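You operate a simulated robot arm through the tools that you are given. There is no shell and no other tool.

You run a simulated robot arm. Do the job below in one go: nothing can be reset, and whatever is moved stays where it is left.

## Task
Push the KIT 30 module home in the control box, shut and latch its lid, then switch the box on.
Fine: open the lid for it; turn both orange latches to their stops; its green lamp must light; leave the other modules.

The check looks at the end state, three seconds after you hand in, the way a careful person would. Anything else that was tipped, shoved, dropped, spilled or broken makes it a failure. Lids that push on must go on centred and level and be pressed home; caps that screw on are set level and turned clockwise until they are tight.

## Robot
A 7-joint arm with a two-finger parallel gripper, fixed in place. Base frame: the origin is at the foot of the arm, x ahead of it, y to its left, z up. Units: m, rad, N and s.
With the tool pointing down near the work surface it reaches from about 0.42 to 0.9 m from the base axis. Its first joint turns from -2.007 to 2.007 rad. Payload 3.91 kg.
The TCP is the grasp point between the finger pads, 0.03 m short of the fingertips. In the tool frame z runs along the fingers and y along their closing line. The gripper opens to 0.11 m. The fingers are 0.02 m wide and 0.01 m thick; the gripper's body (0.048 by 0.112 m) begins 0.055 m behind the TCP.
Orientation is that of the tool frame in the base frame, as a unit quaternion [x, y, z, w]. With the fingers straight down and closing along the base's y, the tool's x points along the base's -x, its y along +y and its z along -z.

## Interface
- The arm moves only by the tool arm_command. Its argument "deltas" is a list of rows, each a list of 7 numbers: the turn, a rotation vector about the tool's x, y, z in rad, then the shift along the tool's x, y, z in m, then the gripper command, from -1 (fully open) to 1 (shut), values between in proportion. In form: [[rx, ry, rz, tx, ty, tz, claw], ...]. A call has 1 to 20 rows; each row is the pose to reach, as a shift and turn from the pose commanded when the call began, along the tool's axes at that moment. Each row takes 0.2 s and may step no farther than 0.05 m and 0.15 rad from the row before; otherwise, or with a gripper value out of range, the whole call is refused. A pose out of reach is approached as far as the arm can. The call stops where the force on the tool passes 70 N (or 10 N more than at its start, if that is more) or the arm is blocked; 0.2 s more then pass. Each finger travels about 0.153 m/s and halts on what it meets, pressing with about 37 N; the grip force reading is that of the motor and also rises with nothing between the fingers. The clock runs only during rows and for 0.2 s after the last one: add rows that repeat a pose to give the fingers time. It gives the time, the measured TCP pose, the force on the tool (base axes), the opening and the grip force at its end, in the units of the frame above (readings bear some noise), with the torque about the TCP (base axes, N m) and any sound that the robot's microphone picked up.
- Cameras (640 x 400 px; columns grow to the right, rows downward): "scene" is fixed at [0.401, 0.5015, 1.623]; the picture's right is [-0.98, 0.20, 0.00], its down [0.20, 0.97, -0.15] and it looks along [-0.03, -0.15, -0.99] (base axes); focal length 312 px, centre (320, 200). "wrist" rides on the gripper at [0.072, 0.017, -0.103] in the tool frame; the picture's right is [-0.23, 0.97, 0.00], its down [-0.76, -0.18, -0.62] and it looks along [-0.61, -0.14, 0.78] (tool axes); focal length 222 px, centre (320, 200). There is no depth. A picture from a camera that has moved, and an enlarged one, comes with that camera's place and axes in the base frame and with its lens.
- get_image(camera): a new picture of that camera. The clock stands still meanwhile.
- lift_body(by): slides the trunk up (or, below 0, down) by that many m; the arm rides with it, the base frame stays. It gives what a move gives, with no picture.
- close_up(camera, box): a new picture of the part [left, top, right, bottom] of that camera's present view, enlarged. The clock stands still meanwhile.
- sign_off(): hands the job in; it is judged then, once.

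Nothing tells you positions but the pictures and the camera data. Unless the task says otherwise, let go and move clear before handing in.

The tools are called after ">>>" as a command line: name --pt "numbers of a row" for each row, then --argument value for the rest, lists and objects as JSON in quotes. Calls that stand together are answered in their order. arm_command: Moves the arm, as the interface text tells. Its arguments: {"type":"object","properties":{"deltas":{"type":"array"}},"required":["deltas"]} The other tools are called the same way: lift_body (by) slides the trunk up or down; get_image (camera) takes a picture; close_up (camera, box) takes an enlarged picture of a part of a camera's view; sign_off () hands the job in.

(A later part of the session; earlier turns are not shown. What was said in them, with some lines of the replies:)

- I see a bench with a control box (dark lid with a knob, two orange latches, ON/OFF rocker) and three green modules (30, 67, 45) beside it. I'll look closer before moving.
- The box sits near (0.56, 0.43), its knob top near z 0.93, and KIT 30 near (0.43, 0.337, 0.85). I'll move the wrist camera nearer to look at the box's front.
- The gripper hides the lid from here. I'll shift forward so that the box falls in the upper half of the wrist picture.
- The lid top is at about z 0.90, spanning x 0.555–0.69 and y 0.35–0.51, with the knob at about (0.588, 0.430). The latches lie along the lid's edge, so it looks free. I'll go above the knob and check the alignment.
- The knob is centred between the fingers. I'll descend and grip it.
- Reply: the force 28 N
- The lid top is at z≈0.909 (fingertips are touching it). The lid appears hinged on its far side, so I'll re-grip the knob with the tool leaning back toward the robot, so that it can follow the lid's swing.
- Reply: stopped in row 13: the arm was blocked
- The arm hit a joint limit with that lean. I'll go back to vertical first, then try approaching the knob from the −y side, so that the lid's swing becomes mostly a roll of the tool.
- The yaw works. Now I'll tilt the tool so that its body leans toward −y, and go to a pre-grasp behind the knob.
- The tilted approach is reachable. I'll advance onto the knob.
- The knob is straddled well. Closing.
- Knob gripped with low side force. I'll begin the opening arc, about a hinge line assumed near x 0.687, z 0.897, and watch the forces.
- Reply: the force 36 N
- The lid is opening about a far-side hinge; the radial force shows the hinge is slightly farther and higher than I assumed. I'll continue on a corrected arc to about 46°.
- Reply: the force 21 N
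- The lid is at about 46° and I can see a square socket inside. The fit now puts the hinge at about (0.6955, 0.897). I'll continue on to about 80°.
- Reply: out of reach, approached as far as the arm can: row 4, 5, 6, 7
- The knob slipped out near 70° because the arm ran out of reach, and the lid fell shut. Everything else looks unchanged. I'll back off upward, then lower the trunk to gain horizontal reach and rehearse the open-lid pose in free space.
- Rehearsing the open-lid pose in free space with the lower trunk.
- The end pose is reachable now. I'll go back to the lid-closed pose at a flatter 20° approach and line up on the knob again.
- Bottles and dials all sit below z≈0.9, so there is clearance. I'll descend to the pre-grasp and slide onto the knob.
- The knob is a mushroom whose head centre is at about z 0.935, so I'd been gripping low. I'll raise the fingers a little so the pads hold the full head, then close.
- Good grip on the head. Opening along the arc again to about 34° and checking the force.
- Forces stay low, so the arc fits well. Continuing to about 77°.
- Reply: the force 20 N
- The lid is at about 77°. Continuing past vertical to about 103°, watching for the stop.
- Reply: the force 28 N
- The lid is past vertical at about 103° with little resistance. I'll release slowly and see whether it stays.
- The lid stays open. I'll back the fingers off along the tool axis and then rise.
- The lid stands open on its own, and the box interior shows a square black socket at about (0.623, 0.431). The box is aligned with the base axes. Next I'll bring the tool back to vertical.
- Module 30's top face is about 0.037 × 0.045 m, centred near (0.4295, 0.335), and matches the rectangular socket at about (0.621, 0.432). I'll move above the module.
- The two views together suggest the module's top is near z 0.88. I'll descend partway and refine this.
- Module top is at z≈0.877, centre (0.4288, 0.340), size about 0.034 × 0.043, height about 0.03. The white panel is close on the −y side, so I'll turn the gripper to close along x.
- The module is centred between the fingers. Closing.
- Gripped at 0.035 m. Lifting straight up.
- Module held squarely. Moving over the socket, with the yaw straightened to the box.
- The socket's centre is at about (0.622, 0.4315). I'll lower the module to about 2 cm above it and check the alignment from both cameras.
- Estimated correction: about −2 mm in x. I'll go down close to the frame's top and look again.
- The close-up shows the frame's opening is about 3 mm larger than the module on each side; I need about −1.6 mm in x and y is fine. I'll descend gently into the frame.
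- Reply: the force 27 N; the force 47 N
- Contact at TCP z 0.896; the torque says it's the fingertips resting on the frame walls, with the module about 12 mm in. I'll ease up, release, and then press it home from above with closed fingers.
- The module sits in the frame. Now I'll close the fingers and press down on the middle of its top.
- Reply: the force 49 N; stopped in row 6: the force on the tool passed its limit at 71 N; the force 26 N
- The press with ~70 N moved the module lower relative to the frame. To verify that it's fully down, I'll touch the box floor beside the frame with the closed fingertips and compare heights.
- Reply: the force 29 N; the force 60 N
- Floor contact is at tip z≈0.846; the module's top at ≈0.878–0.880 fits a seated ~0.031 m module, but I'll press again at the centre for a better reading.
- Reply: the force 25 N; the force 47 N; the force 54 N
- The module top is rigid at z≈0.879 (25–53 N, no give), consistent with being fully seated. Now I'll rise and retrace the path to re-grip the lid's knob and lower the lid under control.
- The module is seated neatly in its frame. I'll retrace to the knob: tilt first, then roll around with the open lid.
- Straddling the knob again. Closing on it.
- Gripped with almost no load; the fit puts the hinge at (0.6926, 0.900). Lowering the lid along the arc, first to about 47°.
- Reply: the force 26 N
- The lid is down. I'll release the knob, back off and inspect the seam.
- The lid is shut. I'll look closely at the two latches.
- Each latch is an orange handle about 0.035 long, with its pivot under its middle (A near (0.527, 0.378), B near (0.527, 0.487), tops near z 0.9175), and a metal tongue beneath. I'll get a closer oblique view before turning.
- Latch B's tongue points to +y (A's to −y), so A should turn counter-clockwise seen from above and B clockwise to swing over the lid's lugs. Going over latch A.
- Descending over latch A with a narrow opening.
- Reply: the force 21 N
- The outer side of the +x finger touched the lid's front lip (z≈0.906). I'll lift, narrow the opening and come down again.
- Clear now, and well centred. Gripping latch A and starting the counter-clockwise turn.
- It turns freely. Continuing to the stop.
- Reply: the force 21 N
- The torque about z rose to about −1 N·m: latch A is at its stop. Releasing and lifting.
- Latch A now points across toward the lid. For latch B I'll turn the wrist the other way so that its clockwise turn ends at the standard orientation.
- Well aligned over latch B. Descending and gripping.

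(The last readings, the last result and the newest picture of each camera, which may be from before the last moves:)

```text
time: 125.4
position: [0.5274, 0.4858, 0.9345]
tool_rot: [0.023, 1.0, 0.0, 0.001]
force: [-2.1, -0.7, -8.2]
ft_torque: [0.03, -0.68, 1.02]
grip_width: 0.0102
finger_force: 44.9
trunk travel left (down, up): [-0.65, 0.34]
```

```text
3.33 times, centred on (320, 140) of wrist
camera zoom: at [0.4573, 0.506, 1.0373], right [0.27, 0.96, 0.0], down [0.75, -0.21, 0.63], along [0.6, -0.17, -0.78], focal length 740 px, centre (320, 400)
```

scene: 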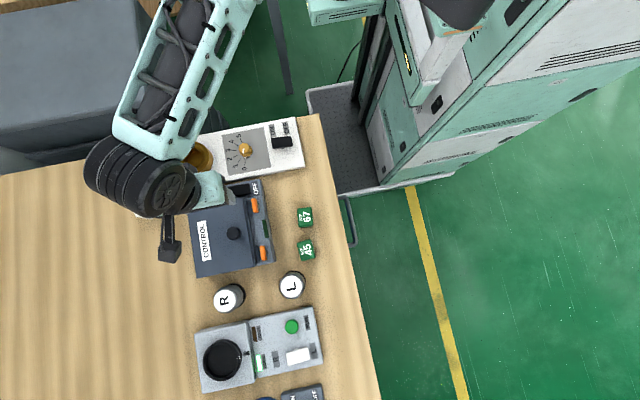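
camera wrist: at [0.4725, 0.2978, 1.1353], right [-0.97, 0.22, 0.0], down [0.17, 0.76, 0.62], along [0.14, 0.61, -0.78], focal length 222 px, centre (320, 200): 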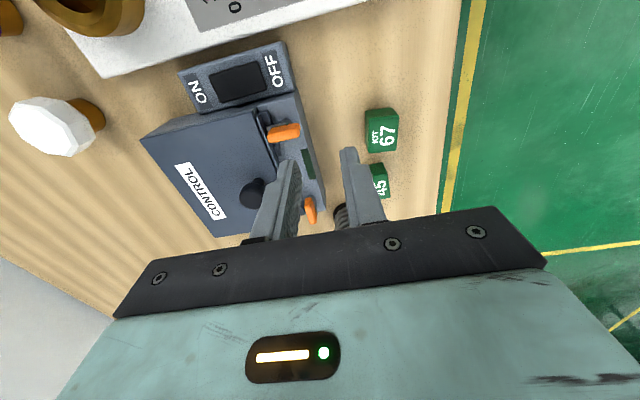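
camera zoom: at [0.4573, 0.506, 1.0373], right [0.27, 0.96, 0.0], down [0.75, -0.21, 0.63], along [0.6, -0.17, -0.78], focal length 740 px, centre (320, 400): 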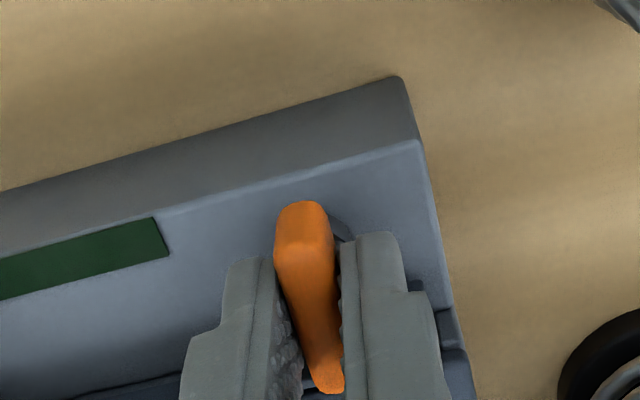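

>>> arm_command --pt "0 0 0.05 0 0 0 1" --pt "0 0 0.1 0 0 0 1" --pt "0 0 0.1 0 0 0 1"

>>> arm_command --pt "0 0 -0.1 0 0 0 1" --pt "0 0 -0.146 0 0 0 0.6" --pt "0 0 -0.146 0 0 0 0.5" --pt "0 0 -0.146 0 0 -0.02 0.5" --pt "0 0 -0.146 0 0 -0.05 0.5" --pt "0 0 -0.146 0 0 -0.1 0.5" --pt "0 0 -0.146 0.04 -0.02 -0.14 0.5" --pt "0 0 -0.146 0.04 -0.04 -0.14 0.5"

>>> get_image --camera "wrist"

>>> close_up --camera "wrist" --box '[270, 60, 430, 180]'

>>> get_image --camera "scene"

```text
time: 126.2
position: [0.5277, 0.4853, 0.9347]
tool_rot: [0.075, 0.997, 0.0, 0.001]
force: [2.6, 0.8, -5.1]
ft_torque: [0.08, 0.44, 1.05]
grip_width: 0.0125
finger_force: 45.6
trunk travel left (down, up): [-0.65, 0.34]
```

```text
refused: row 7 steps farther than a row can; nothing moved
```

```text
taken
camera wrist: at [0.4597, 0.5131, 1.0375], right [0.37, 0.93, 0.0], down [0.73, -0.29, 0.62], along [0.58, -0.23, -0.78], focal length 222 px, centre (320, 200)
```

wrist: 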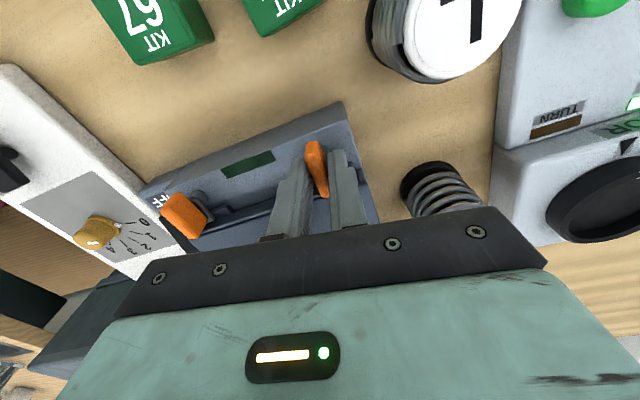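

```text
3.33 times, centred on (350, 120) of wrist
camera zoom: at [0.4597, 0.5131, 1.0375], right [0.37, 0.93, 0.0], down [0.73, -0.29, 0.62], along [0.58, -0.23, -0.78], focal length 740 px, centre (220, 467)
```

zoom: 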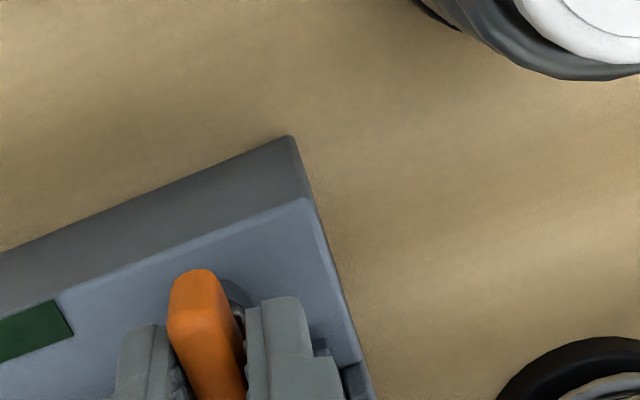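

```text
taken
```

scene: 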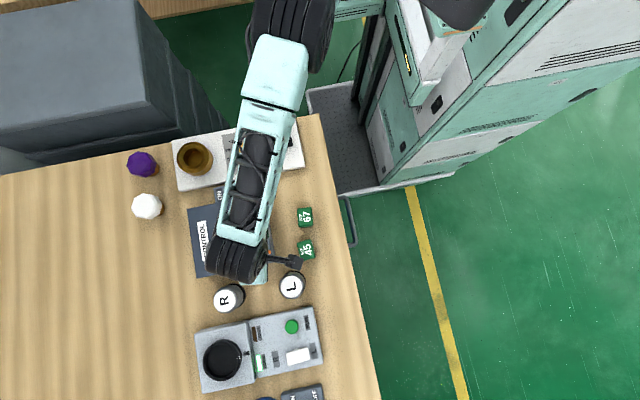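

Latch B is at its stop too. Releasing and lifting clear.

>>> arm_command --pt "0 0 -0.1 0 0 0 1" --pt "0 0 -0.146 0 0 0 0.6" --pt "0 0 -0.146 0 0 0 0.5" --pt "0 0 -0.146 0 0 -0.02 0.5" --pt "0 0 -0.146 0 0 -0.05 0.5" --pt "0 0 -0.146 0 0 -0.09 0.5" --pt "0 0 -0.146 0.02 -0.02 -0.12 0.5" --pt "0 0 -0.146 0.04 -0.04 -0.14 0.5" --pt "0 0 -0.146 0.04 -0.04 -0.14 0.5"

>>> get_image --camera "wrist"

>>> close_up --camera "wrist" --box '[250, 60, 430, 195]'

```text
time: 128.2
position: [0.4791, 0.451, 1.0741]
tool_rot: [0.001, 1.0, -0.001, 0.001]
force: [0.2, 0.3, -0.1]
ft_torque: [-0.01, 0.04, 0.0]
grip_width: 0.0275
finger_force: 0.1
trunk travel left (down, up): [-0.65, 0.34]
```

```text
taken
camera wrist: at [0.4073, 0.4689, 1.1779], right [0.23, 0.97, 0.0], down [0.76, -0.18, 0.63], along [0.61, -0.14, -0.78], focal length 222 px, centre (320, 200)
```

wrist: 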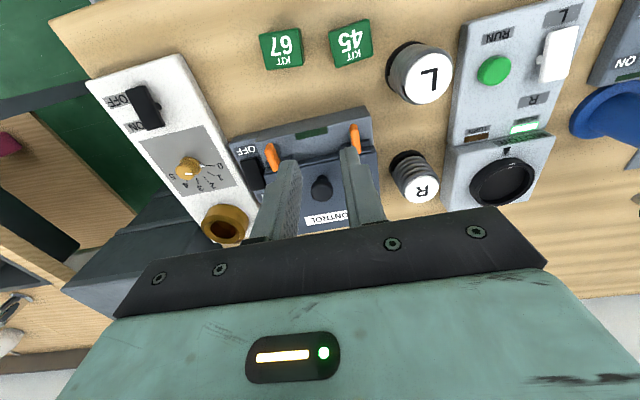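

```text
2.96 times, centred on (340, 128) of wrist
camera zoom: at [0.4073, 0.4689, 1.1779], right [0.23, 0.97, 0.0], down [0.76, -0.18, 0.63], along [0.61, -0.14, -0.78], focal length 658 px, centre (261, 415)
```

zoom: 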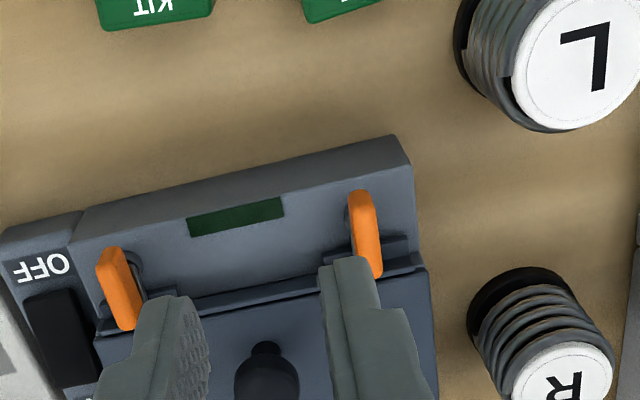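

>>> close_up --camera "wrist" --box '[255, 125, 305, 175]'

>>> close_up --camera "wrist" --box '[335, 110, 385, 160]'

>>> close_up --camera "scene" --box '[230, 175, 290, 270]'

```text
8.00 times, centred on (280, 150) of wrist
camera zoom: at [0.4073, 0.4689, 1.1779], right [0.23, 0.97, 0.0], down [0.76, -0.18, 0.63], along [0.61, -0.14, -0.78], focal length 1777 px, centre (640, 600)
```

zoom: 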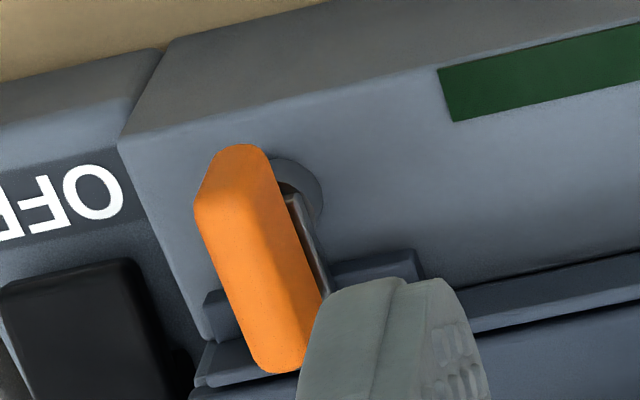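

```text
8.00 times, centred on (360, 135) of wrist
camera zoom: at [0.4073, 0.4689, 1.1779], right [0.23, 0.97, 0.0], down [0.76, -0.18, 0.63], along [0.61, -0.14, -0.78], focal length 1777 px, centre (0, 720)
```

zoom: 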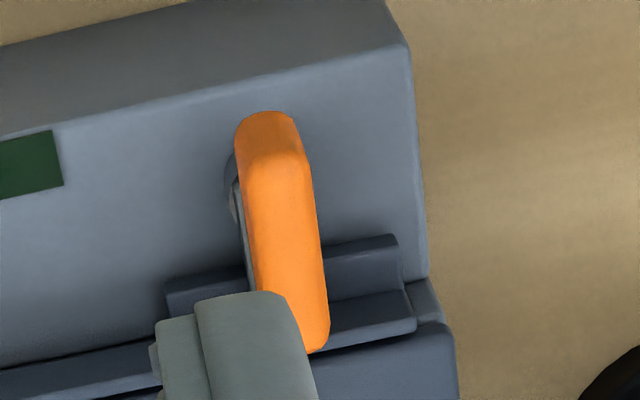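

```text
4.21 times, centred on (260, 222) of scene
camera zoom: at [0.401, 0.5015, 1.623], right [-0.98, 0.2, 0.0], down [0.2, 0.97, -0.15], along [-0.03, -0.15, -0.99], focal length 1312 px, centre (573, 105)
```

zoom: 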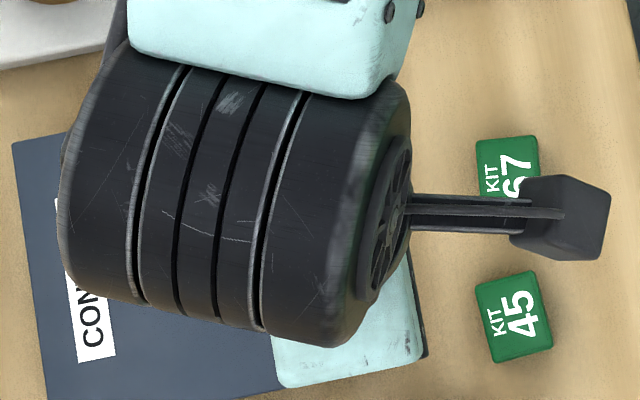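

Both latches lie over the lid's lugs, aligned with the box. Now I'll look at the ON/OFF switch.

>>> close_up --camera "wrist" --box '[220, 130, 280, 200]'

```text
5.71 times, centred on (250, 165) of wrist
camera zoom: at [0.4073, 0.4689, 1.1779], right [0.23, 0.97, 0.0], down [0.76, -0.18, 0.63], along [0.61, -0.14, -0.78], focal length 1269 px, centre (720, 400)
```

zoom: 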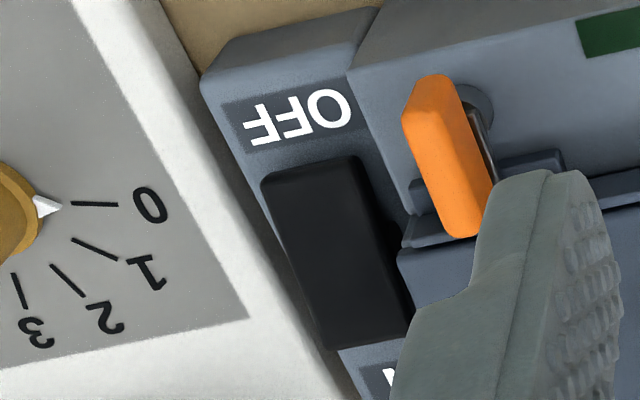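

>>> arm_command --pt "0 0 0.14 -0.007 -0.0045 0.008 1" --pt "0 0 0.28 -0.014 -0.009 0.016 1" --pt "0 0 0.42 -0.021 -0.0135 0.024 1" --pt "0 0 0.56 -0.028 -0.018 0.032 1" --pt "0 0 0.7 -0.035 -0.0225 0.04 1" --pt "0 0 0.84 -0.042 -0.027 0.048 1" --pt "0 0 0.98 -0.049 -0.0315 0.056 1" --pt "0 0 1.12 -0.056 -0.036 0.064 1" --pt "0 0 1.26 -0.063 -0.0405 0.072 1" --pt "0 0 1.4 -0.07 -0.045 0.08 1" --pt "0 0 1.54 -0.077 -0.05 0.085 1" --pt "0 0 1.571 -0.083 -0.051 0.089 1" --pt "0 0 1.571 -0.083 -0.051 0.089 1"

>>> get_image --camera "wrist"

>>> close_up --camera "wrist" --box '[260, 90, 380, 190]'

>>> close_up --camera "scene" --box '[210, 170, 290, 270]'

```text
time: 131.0
position: [0.565, 0.3996, 0.9839]
tool_rot: [0.708, 0.706, 0.001, 0.001]
force: [0.7, 0.5, -0.3]
ft_torque: [-0.01, -0.02, -0.01]
grip_width: 0.0
finger_force: 37.1
trunk travel left (down, up): [-0.65, 0.34]
```

```text
taken
camera wrist: at [0.5832, 0.4727, 1.0882], right [0.97, -0.23, 0.0], down [-0.18, -0.76, 0.62], along [-0.14, -0.61, -0.78], focal length 222 px, centre (320, 200)
```

wrist: 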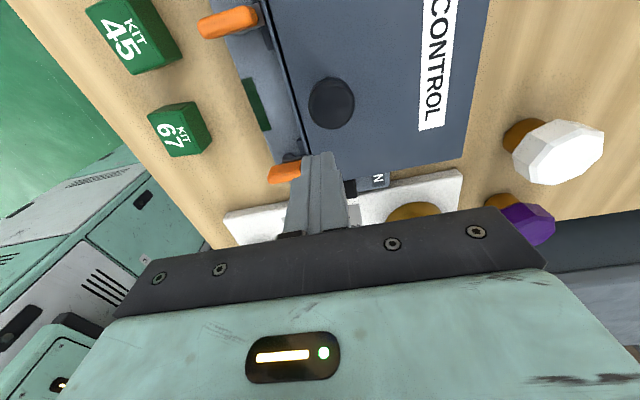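

```text
4.00 times, centred on (320, 140) of wrist
camera zoom: at [0.5832, 0.4727, 1.0882], right [0.97, -0.23, 0.0], down [-0.18, -0.76, 0.62], along [-0.14, -0.61, -0.78], focal length 888 px, centre (320, 440)
```

zoom: 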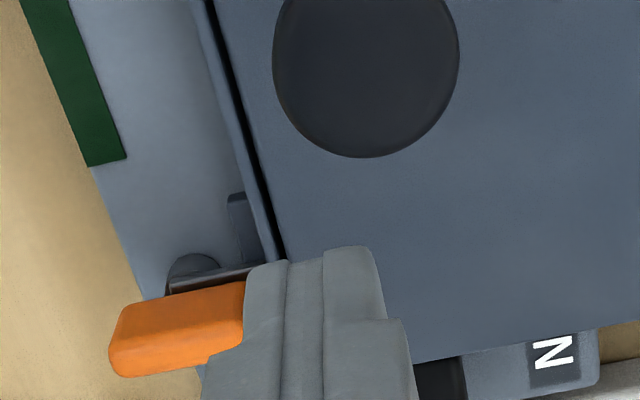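

```text
4.00 times, centred on (250, 220) of scene
camera zoom: at [0.401, 0.5015, 1.623], right [-0.98, 0.2, 0.0], down [0.2, 0.97, -0.15], along [-0.03, -0.15, -0.99], focal length 1247 px, centre (600, 120)
```

zoom: 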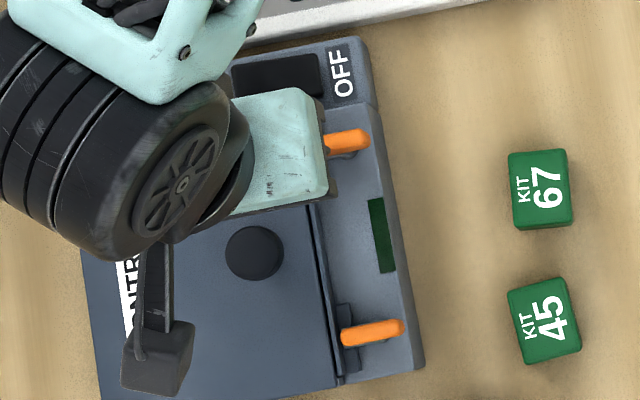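

>>> arm_command --pt "0 0 0 0 0.03 0 1" --pt "0 0 0 0 0.055 0 1" --pt "0 0 0 0 0.055 0 1"

>>> close_up --camera "wrist" --box '[200, 130, 300, 230]'

```text
time: 131.8
position: [0.6211, 0.4008, 0.9846]
tool_rot: [0.708, 0.707, 0.001, 0.0]
force: [-0.7, 0.3, -0.2]
ft_torque: [0.03, -0.01, -0.02]
grip_width: 0.0001
finger_force: 37.2
trunk travel left (down, up): [-0.65, 0.34]
```

```text
4.00 times, centred on (250, 180) of wrist
camera zoom: at [0.638, 0.4745, 1.0885], right [0.97, -0.23, 0.0], down [-0.18, -0.76, 0.62], along [-0.14, -0.61, -0.78], focal length 888 px, centre (600, 280)
```

zoom: 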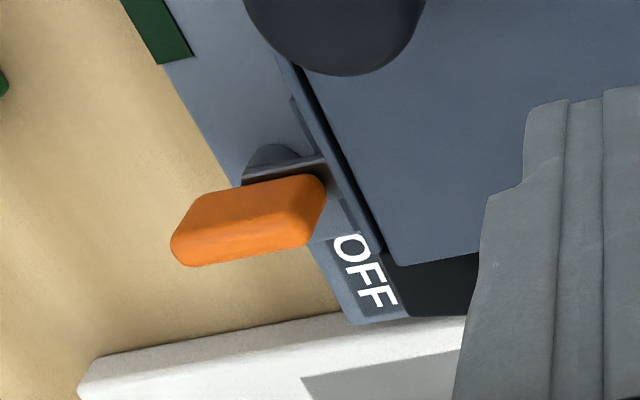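

I'll go above the ON end of the rocker (about (0.577, 0.329)) with closed fingers and check from both cameras.

>>> arm_command --pt "0 0 0 -0.03 -0.02 0 1" --pt "0 0 0 -0.06 -0.035 0 1" --pt "0 0 0 -0.0718 -0.044 0 1" --pt "0 0 0 -0.0718 -0.044 0.02 1" --pt "0 0 0 -0.0718 -0.044 0.02 1"

>>> get_image --camera "wrist"

>>> close_up --camera "wrist" --box '[250, 100, 370, 200]'

>>> close_up --camera "scene" --box '[210, 160, 290, 260]'

```text
time: 133.0
position: [0.5766, 0.3288, 0.9649]
tool_rot: [0.708, 0.706, 0.0, 0.002]
force: [-0.2, -0.5, 0.0]
ft_torque: [-0.01, 0.0, 0.0]
grip_width: 0.0
finger_force: 37.6
trunk travel left (down, up): [-0.65, 0.34]
```

```text
taken
camera wrist: at [0.5945, 0.4014, 1.0692], right [0.97, -0.23, 0.0], down [-0.18, -0.76, 0.62], along [-0.14, -0.61, -0.78], focal length 222 px, centre (320, 200)
```

wrist: 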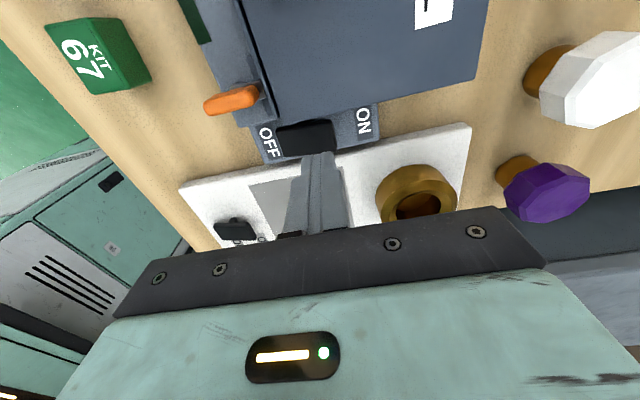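

```text
4.00 times, centred on (310, 150) of wrist
camera zoom: at [0.5945, 0.4014, 1.0692], right [0.97, -0.23, 0.0], down [-0.18, -0.76, 0.62], along [-0.14, -0.61, -0.78], focal length 888 px, centre (360, 400)
```

zoom: 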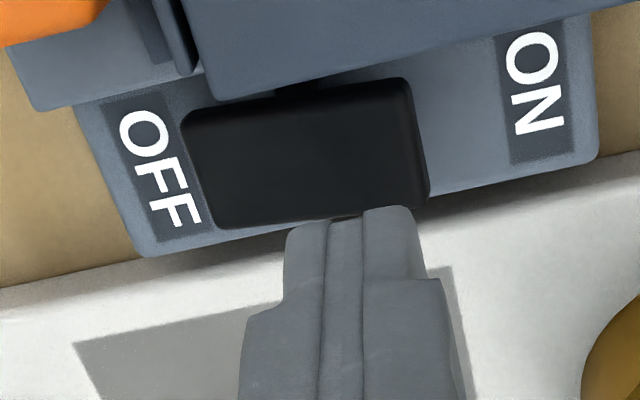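

```text
4.00 times, centred on (250, 210) of scene
camera zoom: at [0.401, 0.5015, 1.623], right [-0.98, 0.2, 0.0], down [0.2, 0.97, -0.15], along [-0.03, -0.15, -0.99], focal length 1247 px, centre (600, 160)
```

zoom: 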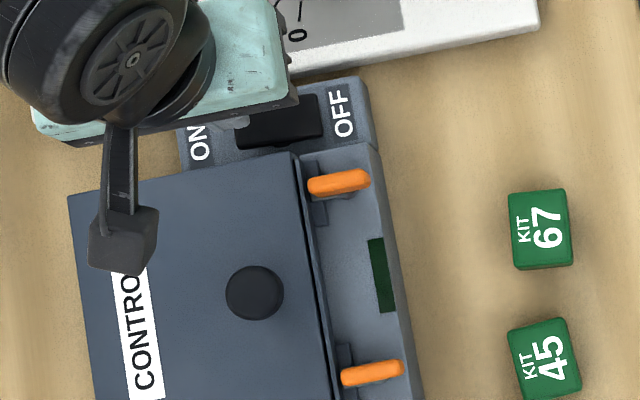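

The ON end is raised (≈0.90) and the OFF end is down. I'll press the ON end down in small steps.

>>> arm_command --pt "0 0 0 0.001 0.003 0.015 1" --pt "0 0 0 0.001 0.003 0.028 1" --pt "0 0 0 0.001 0.003 0.032 1" --pt "0 0 0 0.001 0.003 0.032 1"

>>> arm_command --pt "0 0 0 0 0 0.002 1" --pt "0 0 0 0 0 0.004 1" --pt "0 0 0 0 0 0.004 1"

>>> close_up --camera "wrist" --box '[250, 100, 370, 200]'

>>> close_up --camera "scene" --box '[210, 160, 290, 260]'

```text
time: 134.0
position: [0.5791, 0.3306, 0.9317]
tool_rot: [0.708, 0.706, -0.001, 0.001]
force: [0.3, 0.2, 0.8]
ft_torque: [-0.02, 0.02, -0.01]
grip_width: 0.0
finger_force: 36.9
trunk travel left (down, up): [-0.65, 0.34]
```

```text
time: 134.8
position: [0.5798, 0.3299, 0.9293]
tool_rot: [0.708, 0.706, 0.001, 0.0]
force: [0.1, -0.1, 0.3]
ft_torque: [0.01, 0.01, 0.02]
grip_width: 0.0
finger_force: 37.4
trunk travel left (down, up): [-0.65, 0.34]
```

```text
4.00 times, centred on (310, 150) of wrist
camera zoom: at [0.5972, 0.4024, 1.0322], right [0.97, -0.23, 0.0], down [-0.18, -0.76, 0.62], along [-0.14, -0.61, -0.78], focal length 888 px, centre (360, 400)
```

zoom: 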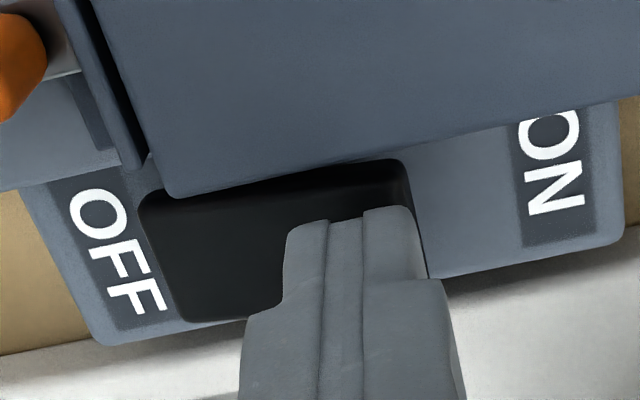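

```text
4.00 times, centred on (250, 210) of scene
camera zoom: at [0.401, 0.5015, 1.623], right [-0.98, 0.2, 0.0], down [0.2, 0.97, -0.15], along [-0.03, -0.15, -0.99], focal length 1247 px, centre (600, 160)
```

zoom: 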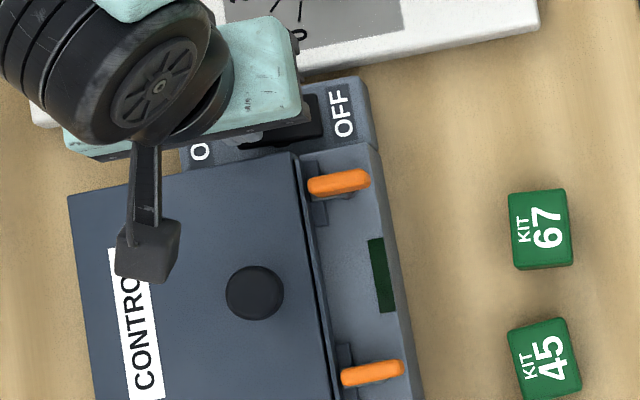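

Fingers are over the ON end with clearance from the lid. Continuing down.

>>> arm_command --pt "0 0 0 0 0 0.002 1" --pt "0 0 0 0 0 0.004 1" --pt "0 0 0 0 0 0.004 1"

>>> arm_command --pt "0 0 0 0 0 0.002 1" --pt "0 0 0 0 0 0.004 1" --pt "0 0 0 0 0 0.004 1"

>>> close_up --camera "scene" --box '[210, 160, 290, 260]'

```text
time: 135.6
position: [0.5792, 0.3296, 0.9266]
tool_rot: [0.709, 0.706, 0.0, 0.001]
force: [0.0, 0.0, 0.2]
ft_torque: [-0.01, -0.02, 0.03]
grip_width: 0.0
finger_force: 37.4
trunk travel left (down, up): [-0.65, 0.34]
```

```text
time: 136.4
position: [0.5779, 0.3301, 0.9229]
tool_rot: [0.708, 0.706, 0.001, 0.001]
force: [1.2, 1.0, 1.3]
ft_torque: [0.05, -0.06, 0.0]
grip_width: 0.0
finger_force: 36.9
trunk travel left (down, up): [-0.65, 0.34]
```

```text
4.00 times, centred on (250, 210) of scene
camera zoom: at [0.401, 0.5015, 1.623], right [-0.98, 0.2, 0.0], down [0.2, 0.97, -0.15], along [-0.03, -0.15, -0.99], focal length 1247 px, centre (600, 160)
```

zoom: 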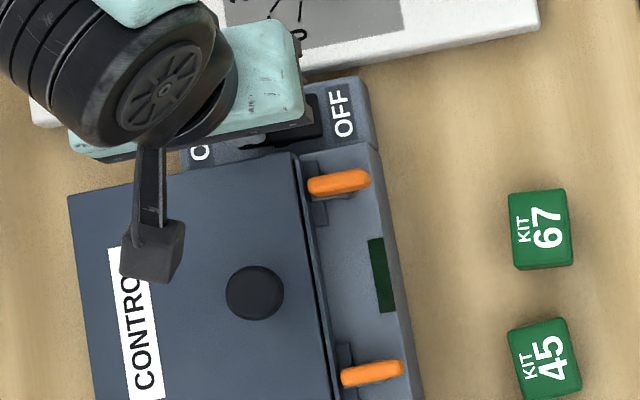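

Contact is just starting. Pressing further.

>>> arm_command --pt "0 0 0 0 0 0.002 1" --pt "0 0 0 0 0 0.004 1" --pt "0 0 0 0 0 0.004 1"

>>> arm_command --pt "0 0 0 0 0 0.002 1" --pt "0 0 0 0 0 0.004 1" --pt "0 0 0 0 0 0.004 1"

>>> close_up --camera "scene" --box '[210, 160, 290, 260]'

```text
time: 137.2
position: [0.5776, 0.3294, 0.9181]
tool_rot: [0.707, 0.707, 0.001, 0.002]
force: [0.4, 0.0, 0.9]
ft_torque: [0.01, -0.05, 0.02]
grip_width: 0.0002
finger_force: 37.3
trunk travel left (down, up): [-0.65, 0.34]
```

```text
time: 138.0
position: [0.58, 0.3298, 0.9161]
tool_rot: [0.709, 0.706, 0.002, 0.001]
force: [9.0, -1.1, 19.0]
ft_torque: [-0.04, -0.13, -0.05]
grip_width: 0.0
finger_force: 36.7
trunk travel left (down, up): [-0.65, 0.34]
```

```text
4.00 times, centred on (250, 210) of scene
camera zoom: at [0.401, 0.5015, 1.623], right [-0.98, 0.2, 0.0], down [0.2, 0.97, -0.15], along [-0.03, -0.15, -0.99], focal length 1247 px, centre (600, 160)
```

zoom: 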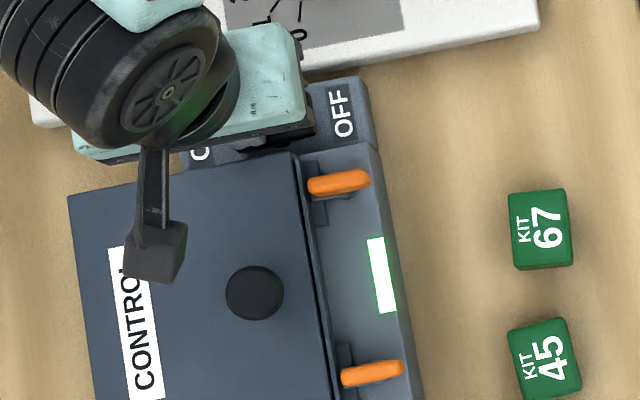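

The lamp has lit. I'll rise clear and confirm it stays on.

>>> arm_command --pt "0 0 0 0 0 -0.02 1" --pt "0 0 0 0 0 -0.06 1" --pt "0 0 0 0 0 -0.1 1" --pt "0 0 0 0 0 -0.15 0.5" --pt "0 0 0 -0.03 -0.03 -0.19 0.5" --pt "0 0 0 -0.06 -0.06 -0.22 0.5" --pt "0 0 0 -0.09 -0.09 -0.24 0.5" --pt "0 0 0 -0.12 -0.11 -0.25 0.5" --pt "0 0 0 -0.12 -0.11 -0.25 0.5"

>>> get_image --camera "scene"

>>> close_up --camera "scene" --box '[170, 150, 330, 290]'

>>> get_image --camera "wrist"

```text
refused: row 5 steps farther than a row can; nothing moved
```

```text
taken
```

scene: 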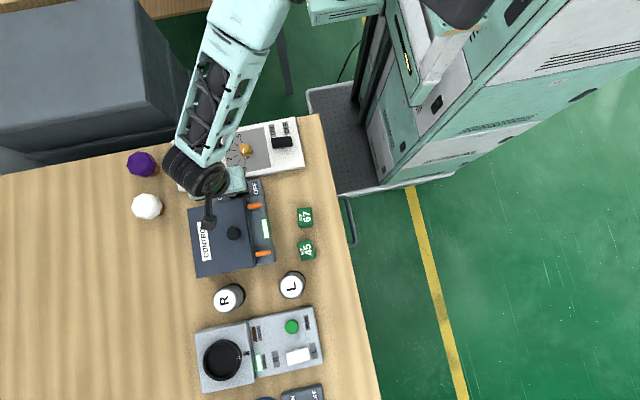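

```text
2.86 times, centred on (250, 220) of scene
camera zoom: at [0.401, 0.5015, 1.623], right [-0.98, 0.2, 0.0], down [0.2, 0.97, -0.15], along [-0.03, -0.15, -0.99], focal length 890 px, centre (520, 143)
```

zoom: 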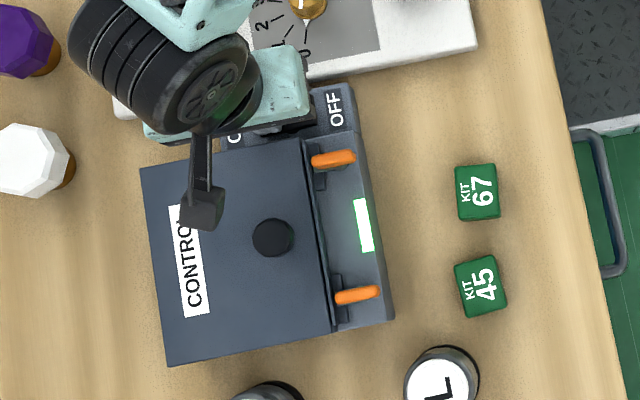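

```text
taken
camera wrist: at [0.598, 0.4019, 1.0197], right [0.97, -0.23, 0.01], down [-0.18, -0.76, 0.62], along [-0.14, -0.6, -0.78], focal length 222 px, centre (320, 200)
```

wrist: 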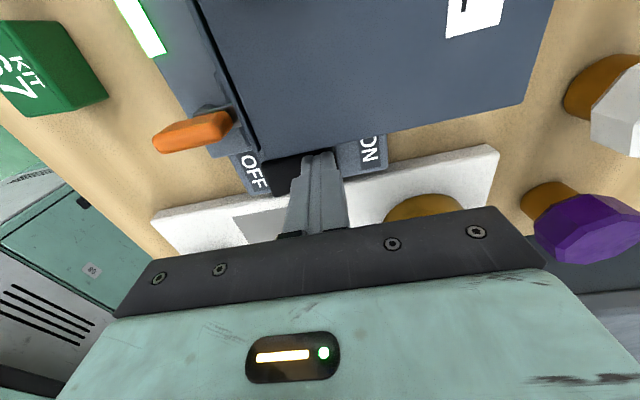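

>>> arm_command --pt "0 0 0 0 0 -0.02 1" --pt "0 0 0 0 0 -0.06 1" --pt "0 0 0 0 0 -0.1 1" --pt "0 0 0 0 0 -0.145 1" --pt "0 0 0 -0.02 -0.02 -0.18 1" --pt "0 0 0 -0.04 -0.04 -0.21 1" --pt "0 0 0 -0.06 -0.06 -0.235 1" --pt "0 0 0 -0.085 -0.085 -0.25 1" --pt "0 0 0 -0.115 -0.115 -0.25 1" --pt "0 0 0 -0.115 -0.115 -0.25 1"

>>> get_image --camera "scene"

>>> close_up --camera "scene" --box '[170, 150, 330, 290]'

>>> close_up --camera "scene" --box '[205, 170, 285, 280]'

```text
time: 140.2
position: [0.461, 0.2158, 1.1675]
tool_rot: [0.708, 0.706, 0.001, 0.001]
force: [0.1, 0.1, -0.1]
ft_torque: [-0.01, 0.05, 0.01]
grip_width: 0.0
finger_force: 36.9
trunk travel left (down, up): [-0.65, 0.34]
```

```text
taken
```

scene: 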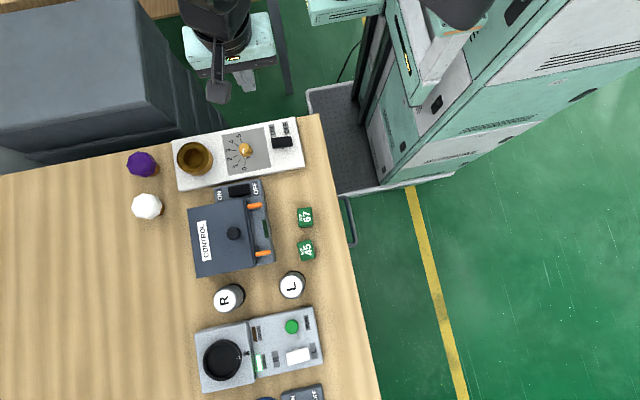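

```text
2.86 times, centred on (250, 220) of scene
camera zoom: at [0.401, 0.5015, 1.623], right [-0.98, 0.2, 0.0], down [0.2, 0.97, -0.15], along [-0.03, -0.15, -0.99], focal length 890 px, centre (520, 143)
```

zoom: 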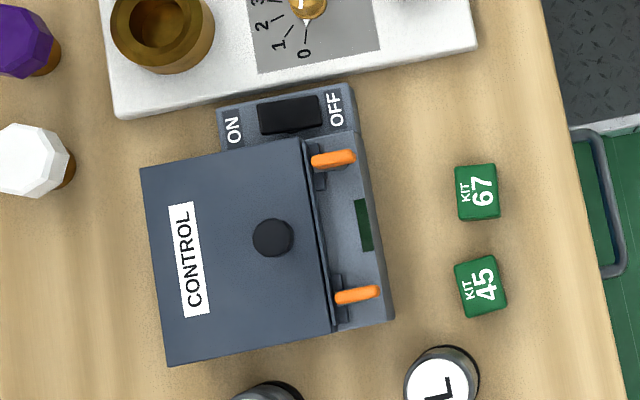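

```text
3.64 times, centred on (245, 225) of scene
camera zoom: at [0.401, 0.5015, 1.623], right [-0.98, 0.2, 0.0], down [0.2, 0.97, -0.15], along [-0.03, -0.15, -0.99], focal length 1133 px, centre (593, 109)
```

zoom: 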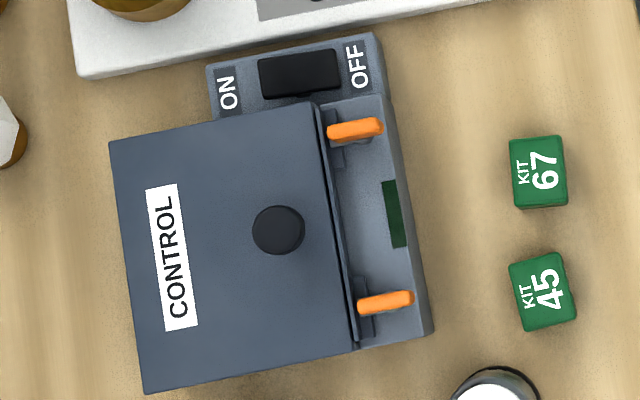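

The lamp went out after I let go: the rocker hadn't snapped over, because the fingers were too near its pivot. I'll press again farther out on the ON end, and deeper.

>>> arm_command --pt "0 0 0 0.03 0.03 0 1" --pt "0 0 0 0.06 0.06 0.01 1" --pt "0 0 0 0.085 0.09 0.035 1" --pt "0 0 0 0.1 0.11 0.07 1" --pt "0 0 0 0.115 0.122 0.11 1" --pt "0 0 0 0.115 0.122 0.15 1" --pt "0 0 0 0.115 0.122 0.19 1" --pt "0 0 0 0.115 0.122 0.215 1" --pt "0 0 0 0.115 0.122 0.235 1" --pt "0 0 0 0.115 0.122 0.235 1"

>>> close_up --camera "wrist" --box '[250, 100, 390, 200]'

```text
time: 142.4
position: [0.5861, 0.3287, 0.9273]
tool_rot: [0.709, 0.706, 0.001, 0.001]
force: [0.4, -0.4, -0.4]
ft_torque: [0.01, 0.01, 0.01]
grip_width: 0.0
finger_force: 36.9
trunk travel left (down, up): [-0.65, 0.34]
```

```text
4.00 times, centred on (320, 150) of wrist
camera zoom: at [0.6033, 0.4015, 1.0309], right [0.97, -0.23, 0.0], down [-0.18, -0.76, 0.62], along [-0.14, -0.61, -0.78], focal length 888 px, centre (320, 400)
```

zoom: 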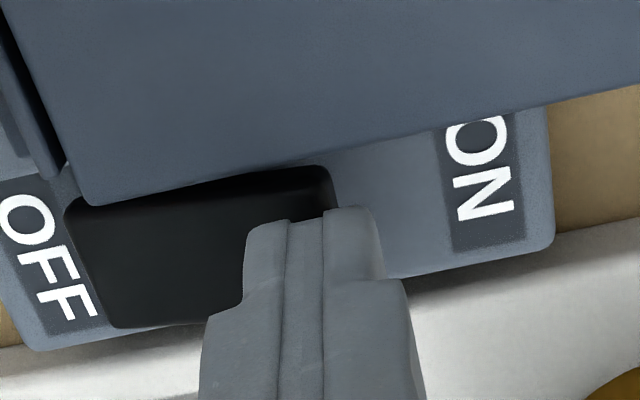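

>>> arm_command --pt "0 0 0 0 0 0.004 1" --pt "0 0 0 0 0 0.008 1" --pt "0 0 0 0 0 0.011 1" --pt "0 0 0 0 0 0.013 1" --pt "0 0 0 0 0 0.013 1"

>>> arm_command --pt "0 0 0 0 0 0.001 1" --pt "0 0 0 0 0 0.002 1" --pt "0 0 0 0 0 0.003 1" --pt "0 0 0 0 0 0.003 1"

>>> close_up --camera "wrist" --box '[250, 80, 390, 200]'

>>> close_up --camera "scene" --box '[210, 160, 290, 260]'

```text
time: 143.6
position: [0.5854, 0.328, 0.9154]
tool_rot: [0.708, 0.706, -0.001, 0.001]
force: [-0.4, 0.1, 0.9]
ft_torque: [-0.05, -0.01, 0.02]
grip_width: 0.0001
finger_force: 37.1
trunk travel left (down, up): [-0.65, 0.34]
```

```text
time: 144.6
position: [0.5864, 0.3286, 0.9156]
tool_rot: [0.708, 0.706, 0.002, 0.001]
force: [-4.7, -7.1, 25.6]
ft_torque: [-0.2, 0.38, 0.07]
grip_width: 0.0
finger_force: 37.0
trunk travel left (down, up): [-0.65, 0.34]
```

```text
3.33 times, centred on (320, 140) of wrist
camera zoom: at [0.6035, 0.4015, 1.0184], right [0.97, -0.23, 0.0], down [-0.18, -0.76, 0.62], along [-0.14, -0.61, -0.78], focal length 740 px, centre (320, 400)
```

zoom: 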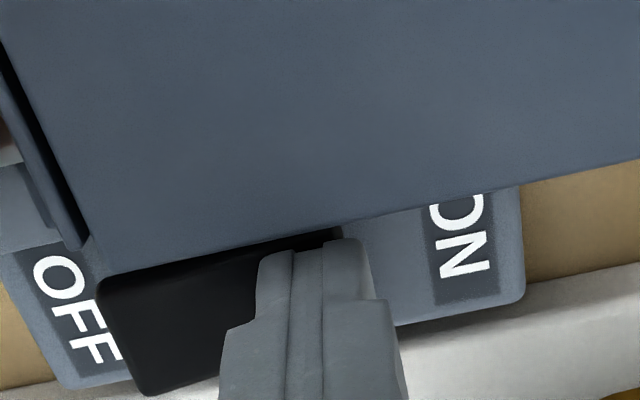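

```text
4.00 times, centred on (250, 210) of scene
camera zoom: at [0.401, 0.5015, 1.623], right [-0.98, 0.2, 0.0], down [0.2, 0.97, -0.15], along [-0.03, -0.15, -0.99], focal length 1247 px, centre (600, 160)
```

zoom: 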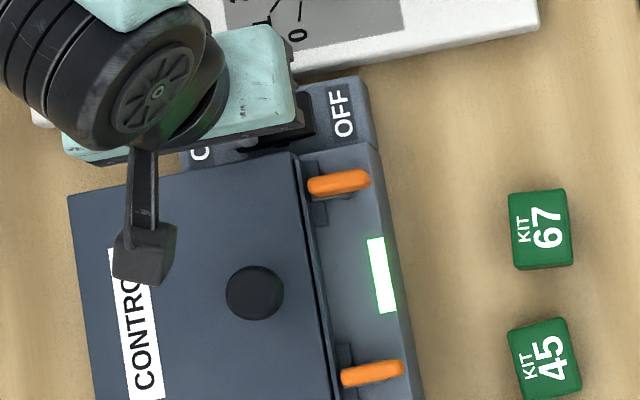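

The lamp is lit again while pressed. I'll push somewhat harder here, then release slowly and see whether it stays.

>>> arm_command --pt "0 0 0 0 0 0.001 1" --pt "0 0 0 0 0 0.002 1" --pt "0 0 0 0 0 0.003 1" --pt "0 0 0 0 0 0.003 1"

>>> arm_command --pt "0 0 0 0 0 -0.004 1" --pt "0 0 0 0 0 -0.008 1" --pt "0 0 0 0 0 -0.01 1" --pt "0 0 0 0 0 -0.01 1"

>>> close_up --camera "wrist" --box '[250, 80, 390, 200]'

>>> close_up --camera "scene" --box '[210, 160, 290, 260]'

```text
time: 145.6
position: [0.5848, 0.3301, 0.9144]
tool_rot: [0.708, 0.706, 0.003, 0.001]
force: [-0.9, -9.5, 49.8]
ft_torque: [-0.4, 0.52, 0.1]
grip_width: 0.0
finger_force: 37.2
trunk travel left (down, up): [-0.65, 0.34]
```

```text
time: 146.6
position: [0.5847, 0.3295, 0.9184]
tool_rot: [0.708, 0.706, -0.001, 0.001]
force: [-0.5, 0.6, 0.2]
ft_torque: [-0.01, -0.02, 0.0]
grip_width: 0.0
finger_force: 37.5
trunk travel left (down, up): [-0.65, 0.34]
```

```text
3.33 times, centred on (320, 140) of wrist
camera zoom: at [0.603, 0.4027, 1.0221], right [0.97, -0.23, 0.0], down [-0.18, -0.76, 0.62], along [-0.14, -0.61, -0.78], focal length 740 px, centre (320, 400)
```

zoom: 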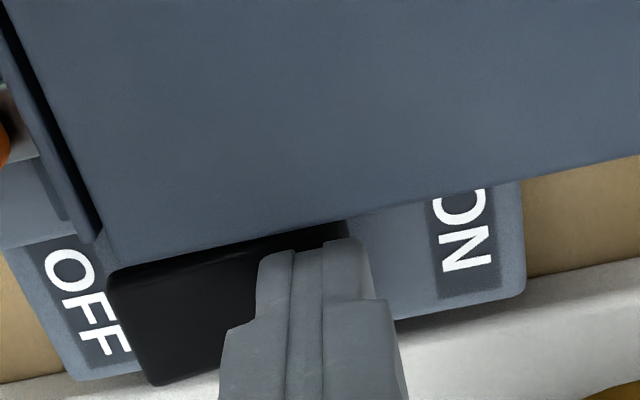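

```text
4.00 times, centred on (250, 210) of scene
camera zoom: at [0.401, 0.5015, 1.623], right [-0.98, 0.2, 0.0], down [0.2, 0.97, -0.15], along [-0.03, -0.15, -0.99], focal length 1247 px, centre (600, 160)
```

zoom: 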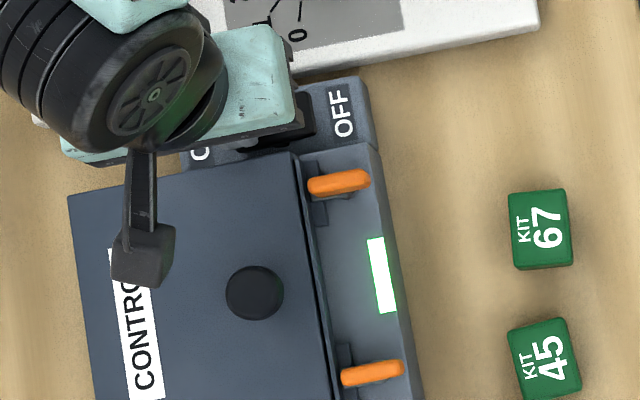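

The lamp stays lit with the load off. Rising gradually and watching it.

>>> arm_command --pt "0 0 0 0 0 -0.004 1" --pt "0 0 0 0 0 -0.01 1" --pt "0 0 0 0 0 -0.02 1" --pt "0 0 0 0 0 -0.03 1" --pt "0 0 0 0 0 -0.03 1"

>>> close_up --camera "scene" --box '[210, 160, 290, 260]'

>>> close_up --camera "wrist" --box '[250, 80, 390, 200]'

```text
time: 147.8
position: [0.5843, 0.3279, 0.9499]
tool_rot: [0.708, 0.707, 0.0, 0.0]
force: [0.5, 0.5, 0.1]
ft_torque: [-0.01, 0.03, -0.01]
grip_width: 0.0
finger_force: 37.0
trunk travel left (down, up): [-0.65, 0.34]
```

```text
4.00 times, centred on (250, 210) of scene
camera zoom: at [0.401, 0.5015, 1.623], right [-0.98, 0.2, 0.0], down [0.2, 0.97, -0.15], along [-0.03, -0.15, -0.99], focal length 1247 px, centre (600, 160)
```

zoom: 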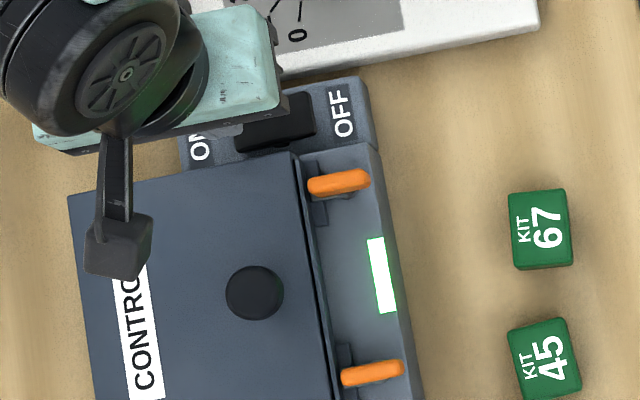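

```text
3.33 times, centred on (320, 140) of wrist
camera zoom: at [0.603, 0.4011, 1.0526], right [0.97, -0.23, 0.0], down [-0.18, -0.76, 0.62], along [-0.14, -0.61, -0.78], focal length 740 px, centre (320, 400)
```

zoom: 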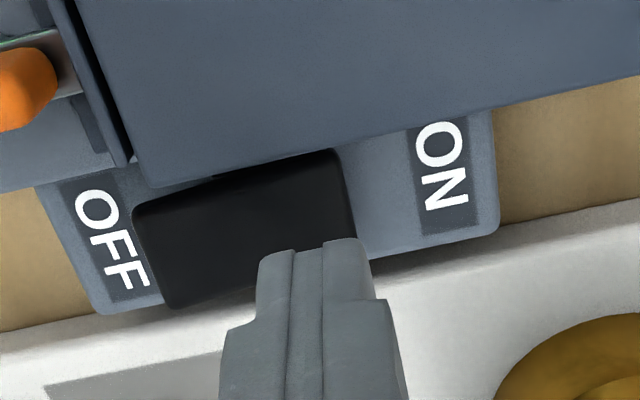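

The rocker has snapped over and the lamp stays on with the fingers well clear. I'll retreat fully and check everything once more.

>>> arm_command --pt "0 0 0 0 0 -0.04 1" --pt "0 0 0 0 0 -0.085 1" --pt "0 0 0 0 0 -0.13 1" --pt "0 0 0 -0.02 -0.02 -0.165 1" --pt "0 0 0 -0.04 -0.04 -0.195 1" --pt "0 0 0 -0.065 -0.065 -0.22 1" --pt "0 0 0 -0.09 -0.09 -0.235 1" --pt "0 0 0 -0.115 -0.115 -0.24 1" --pt "0 0 0 -0.115 -0.115 -0.24 0" --pt "0 0 0 -0.115 -0.115 -0.24 0" --pt "0 0 0 -0.115 -0.115 -0.24 0" --pt "0 0 0 -0.115 -0.115 -0.24 0" --pt "0 0 0 -0.115 -0.115 -0.24 0" --pt "0 0 0 -0.115 -0.115 -0.24 0" --pt "0 0 0 -0.115 -0.115 -0.24 0" --pt "0 0 0 -0.115 -0.115 -0.24 0" --pt "0 0 0 -0.115 -0.115 -0.24 0"

>>> get_image --camera "scene"

>>> close_up --camera "scene" --box '[205, 170, 285, 280]'

>>> close_up --camera "scene" --box '[120, 120, 340, 320]'

```text
time: 151.4
position: [0.4697, 0.2168, 1.1873]
tool_rot: [0.708, 0.706, -0.001, 0.001]
force: [0.1, 0.4, -0.3]
ft_torque: [-0.02, 0.01, 0.01]
grip_width: 0.055
finger_force: 0.0
trunk travel left (down, up): [-0.65, 0.34]
```

```text
taken
```

scene: 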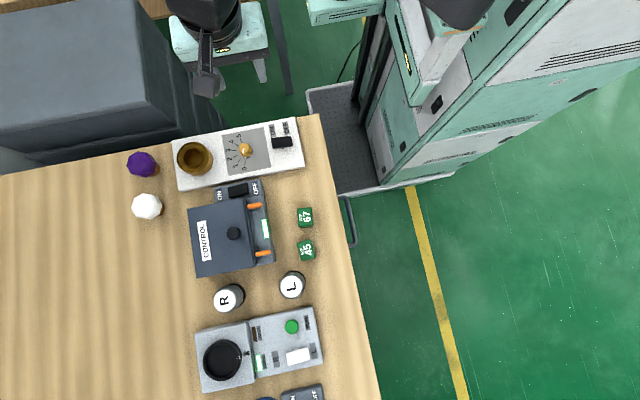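

```text
3.64 times, centred on (245, 225) of scene
camera zoom: at [0.401, 0.5015, 1.623], right [-0.98, 0.2, 0.0], down [0.2, 0.97, -0.15], along [-0.03, -0.15, -0.99], focal length 1133 px, centre (593, 109)
```

zoom: 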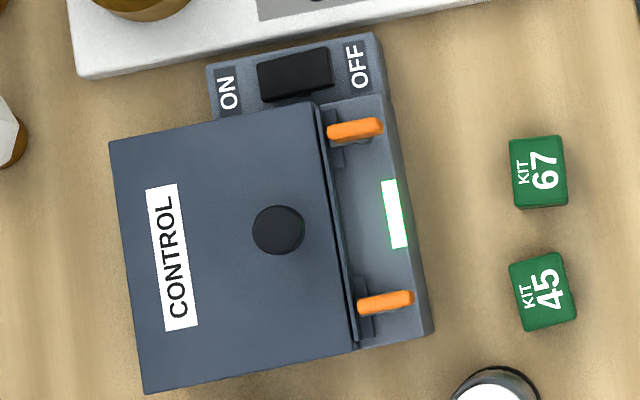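

```text
2.00 times, centred on (230, 220) of scene
camera zoom: at [0.401, 0.5015, 1.623], right [-0.98, 0.2, 0.0], down [0.2, 0.97, -0.15], along [-0.03, -0.15, -0.99], focal length 623 px, centre (500, 160)
```

zoom: 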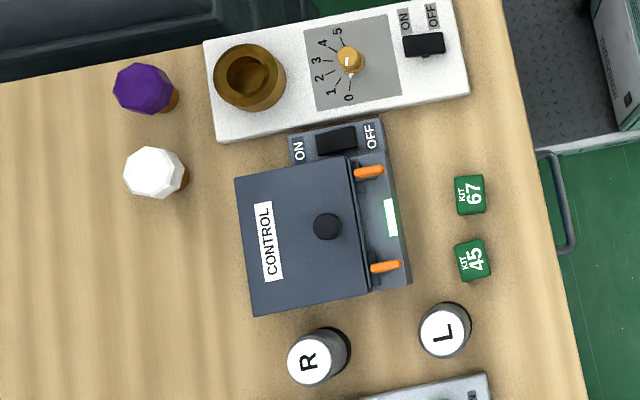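

The lamp is still lit seconds later. The lid is shut, both latches lie straight across its lugs at their stops, and the other modules and bench items haven't moved. The arm is clear, so I'm handing in.

>>> sign_off

```text
The job is handed in.
```

The KIT 30 module is seated in the control box. The lid is shut, both orange latches are turned to their stops, and the box is switched on with its green lamp lit. I've handed the job in.

- **Module:** I pressed it home with about 70 N. It then took up to 53 N with no further give. I heard no click, so I judged it seated from its height and stiffness.
- **Lid:** On the first try at opening it, the knob slipped at about 70° and the lid fell shut. I saw nothing disturbed. I then opened it fully and lowered it under control when closing.
- **Switch:** My first press lit the lamp only while I held the switch down. A second, firmer press snapped it over, and the lamp stayed on once the arm was clear.
- **Other items:** In the final picture, the other two modules and everything else on the bench are where they started.
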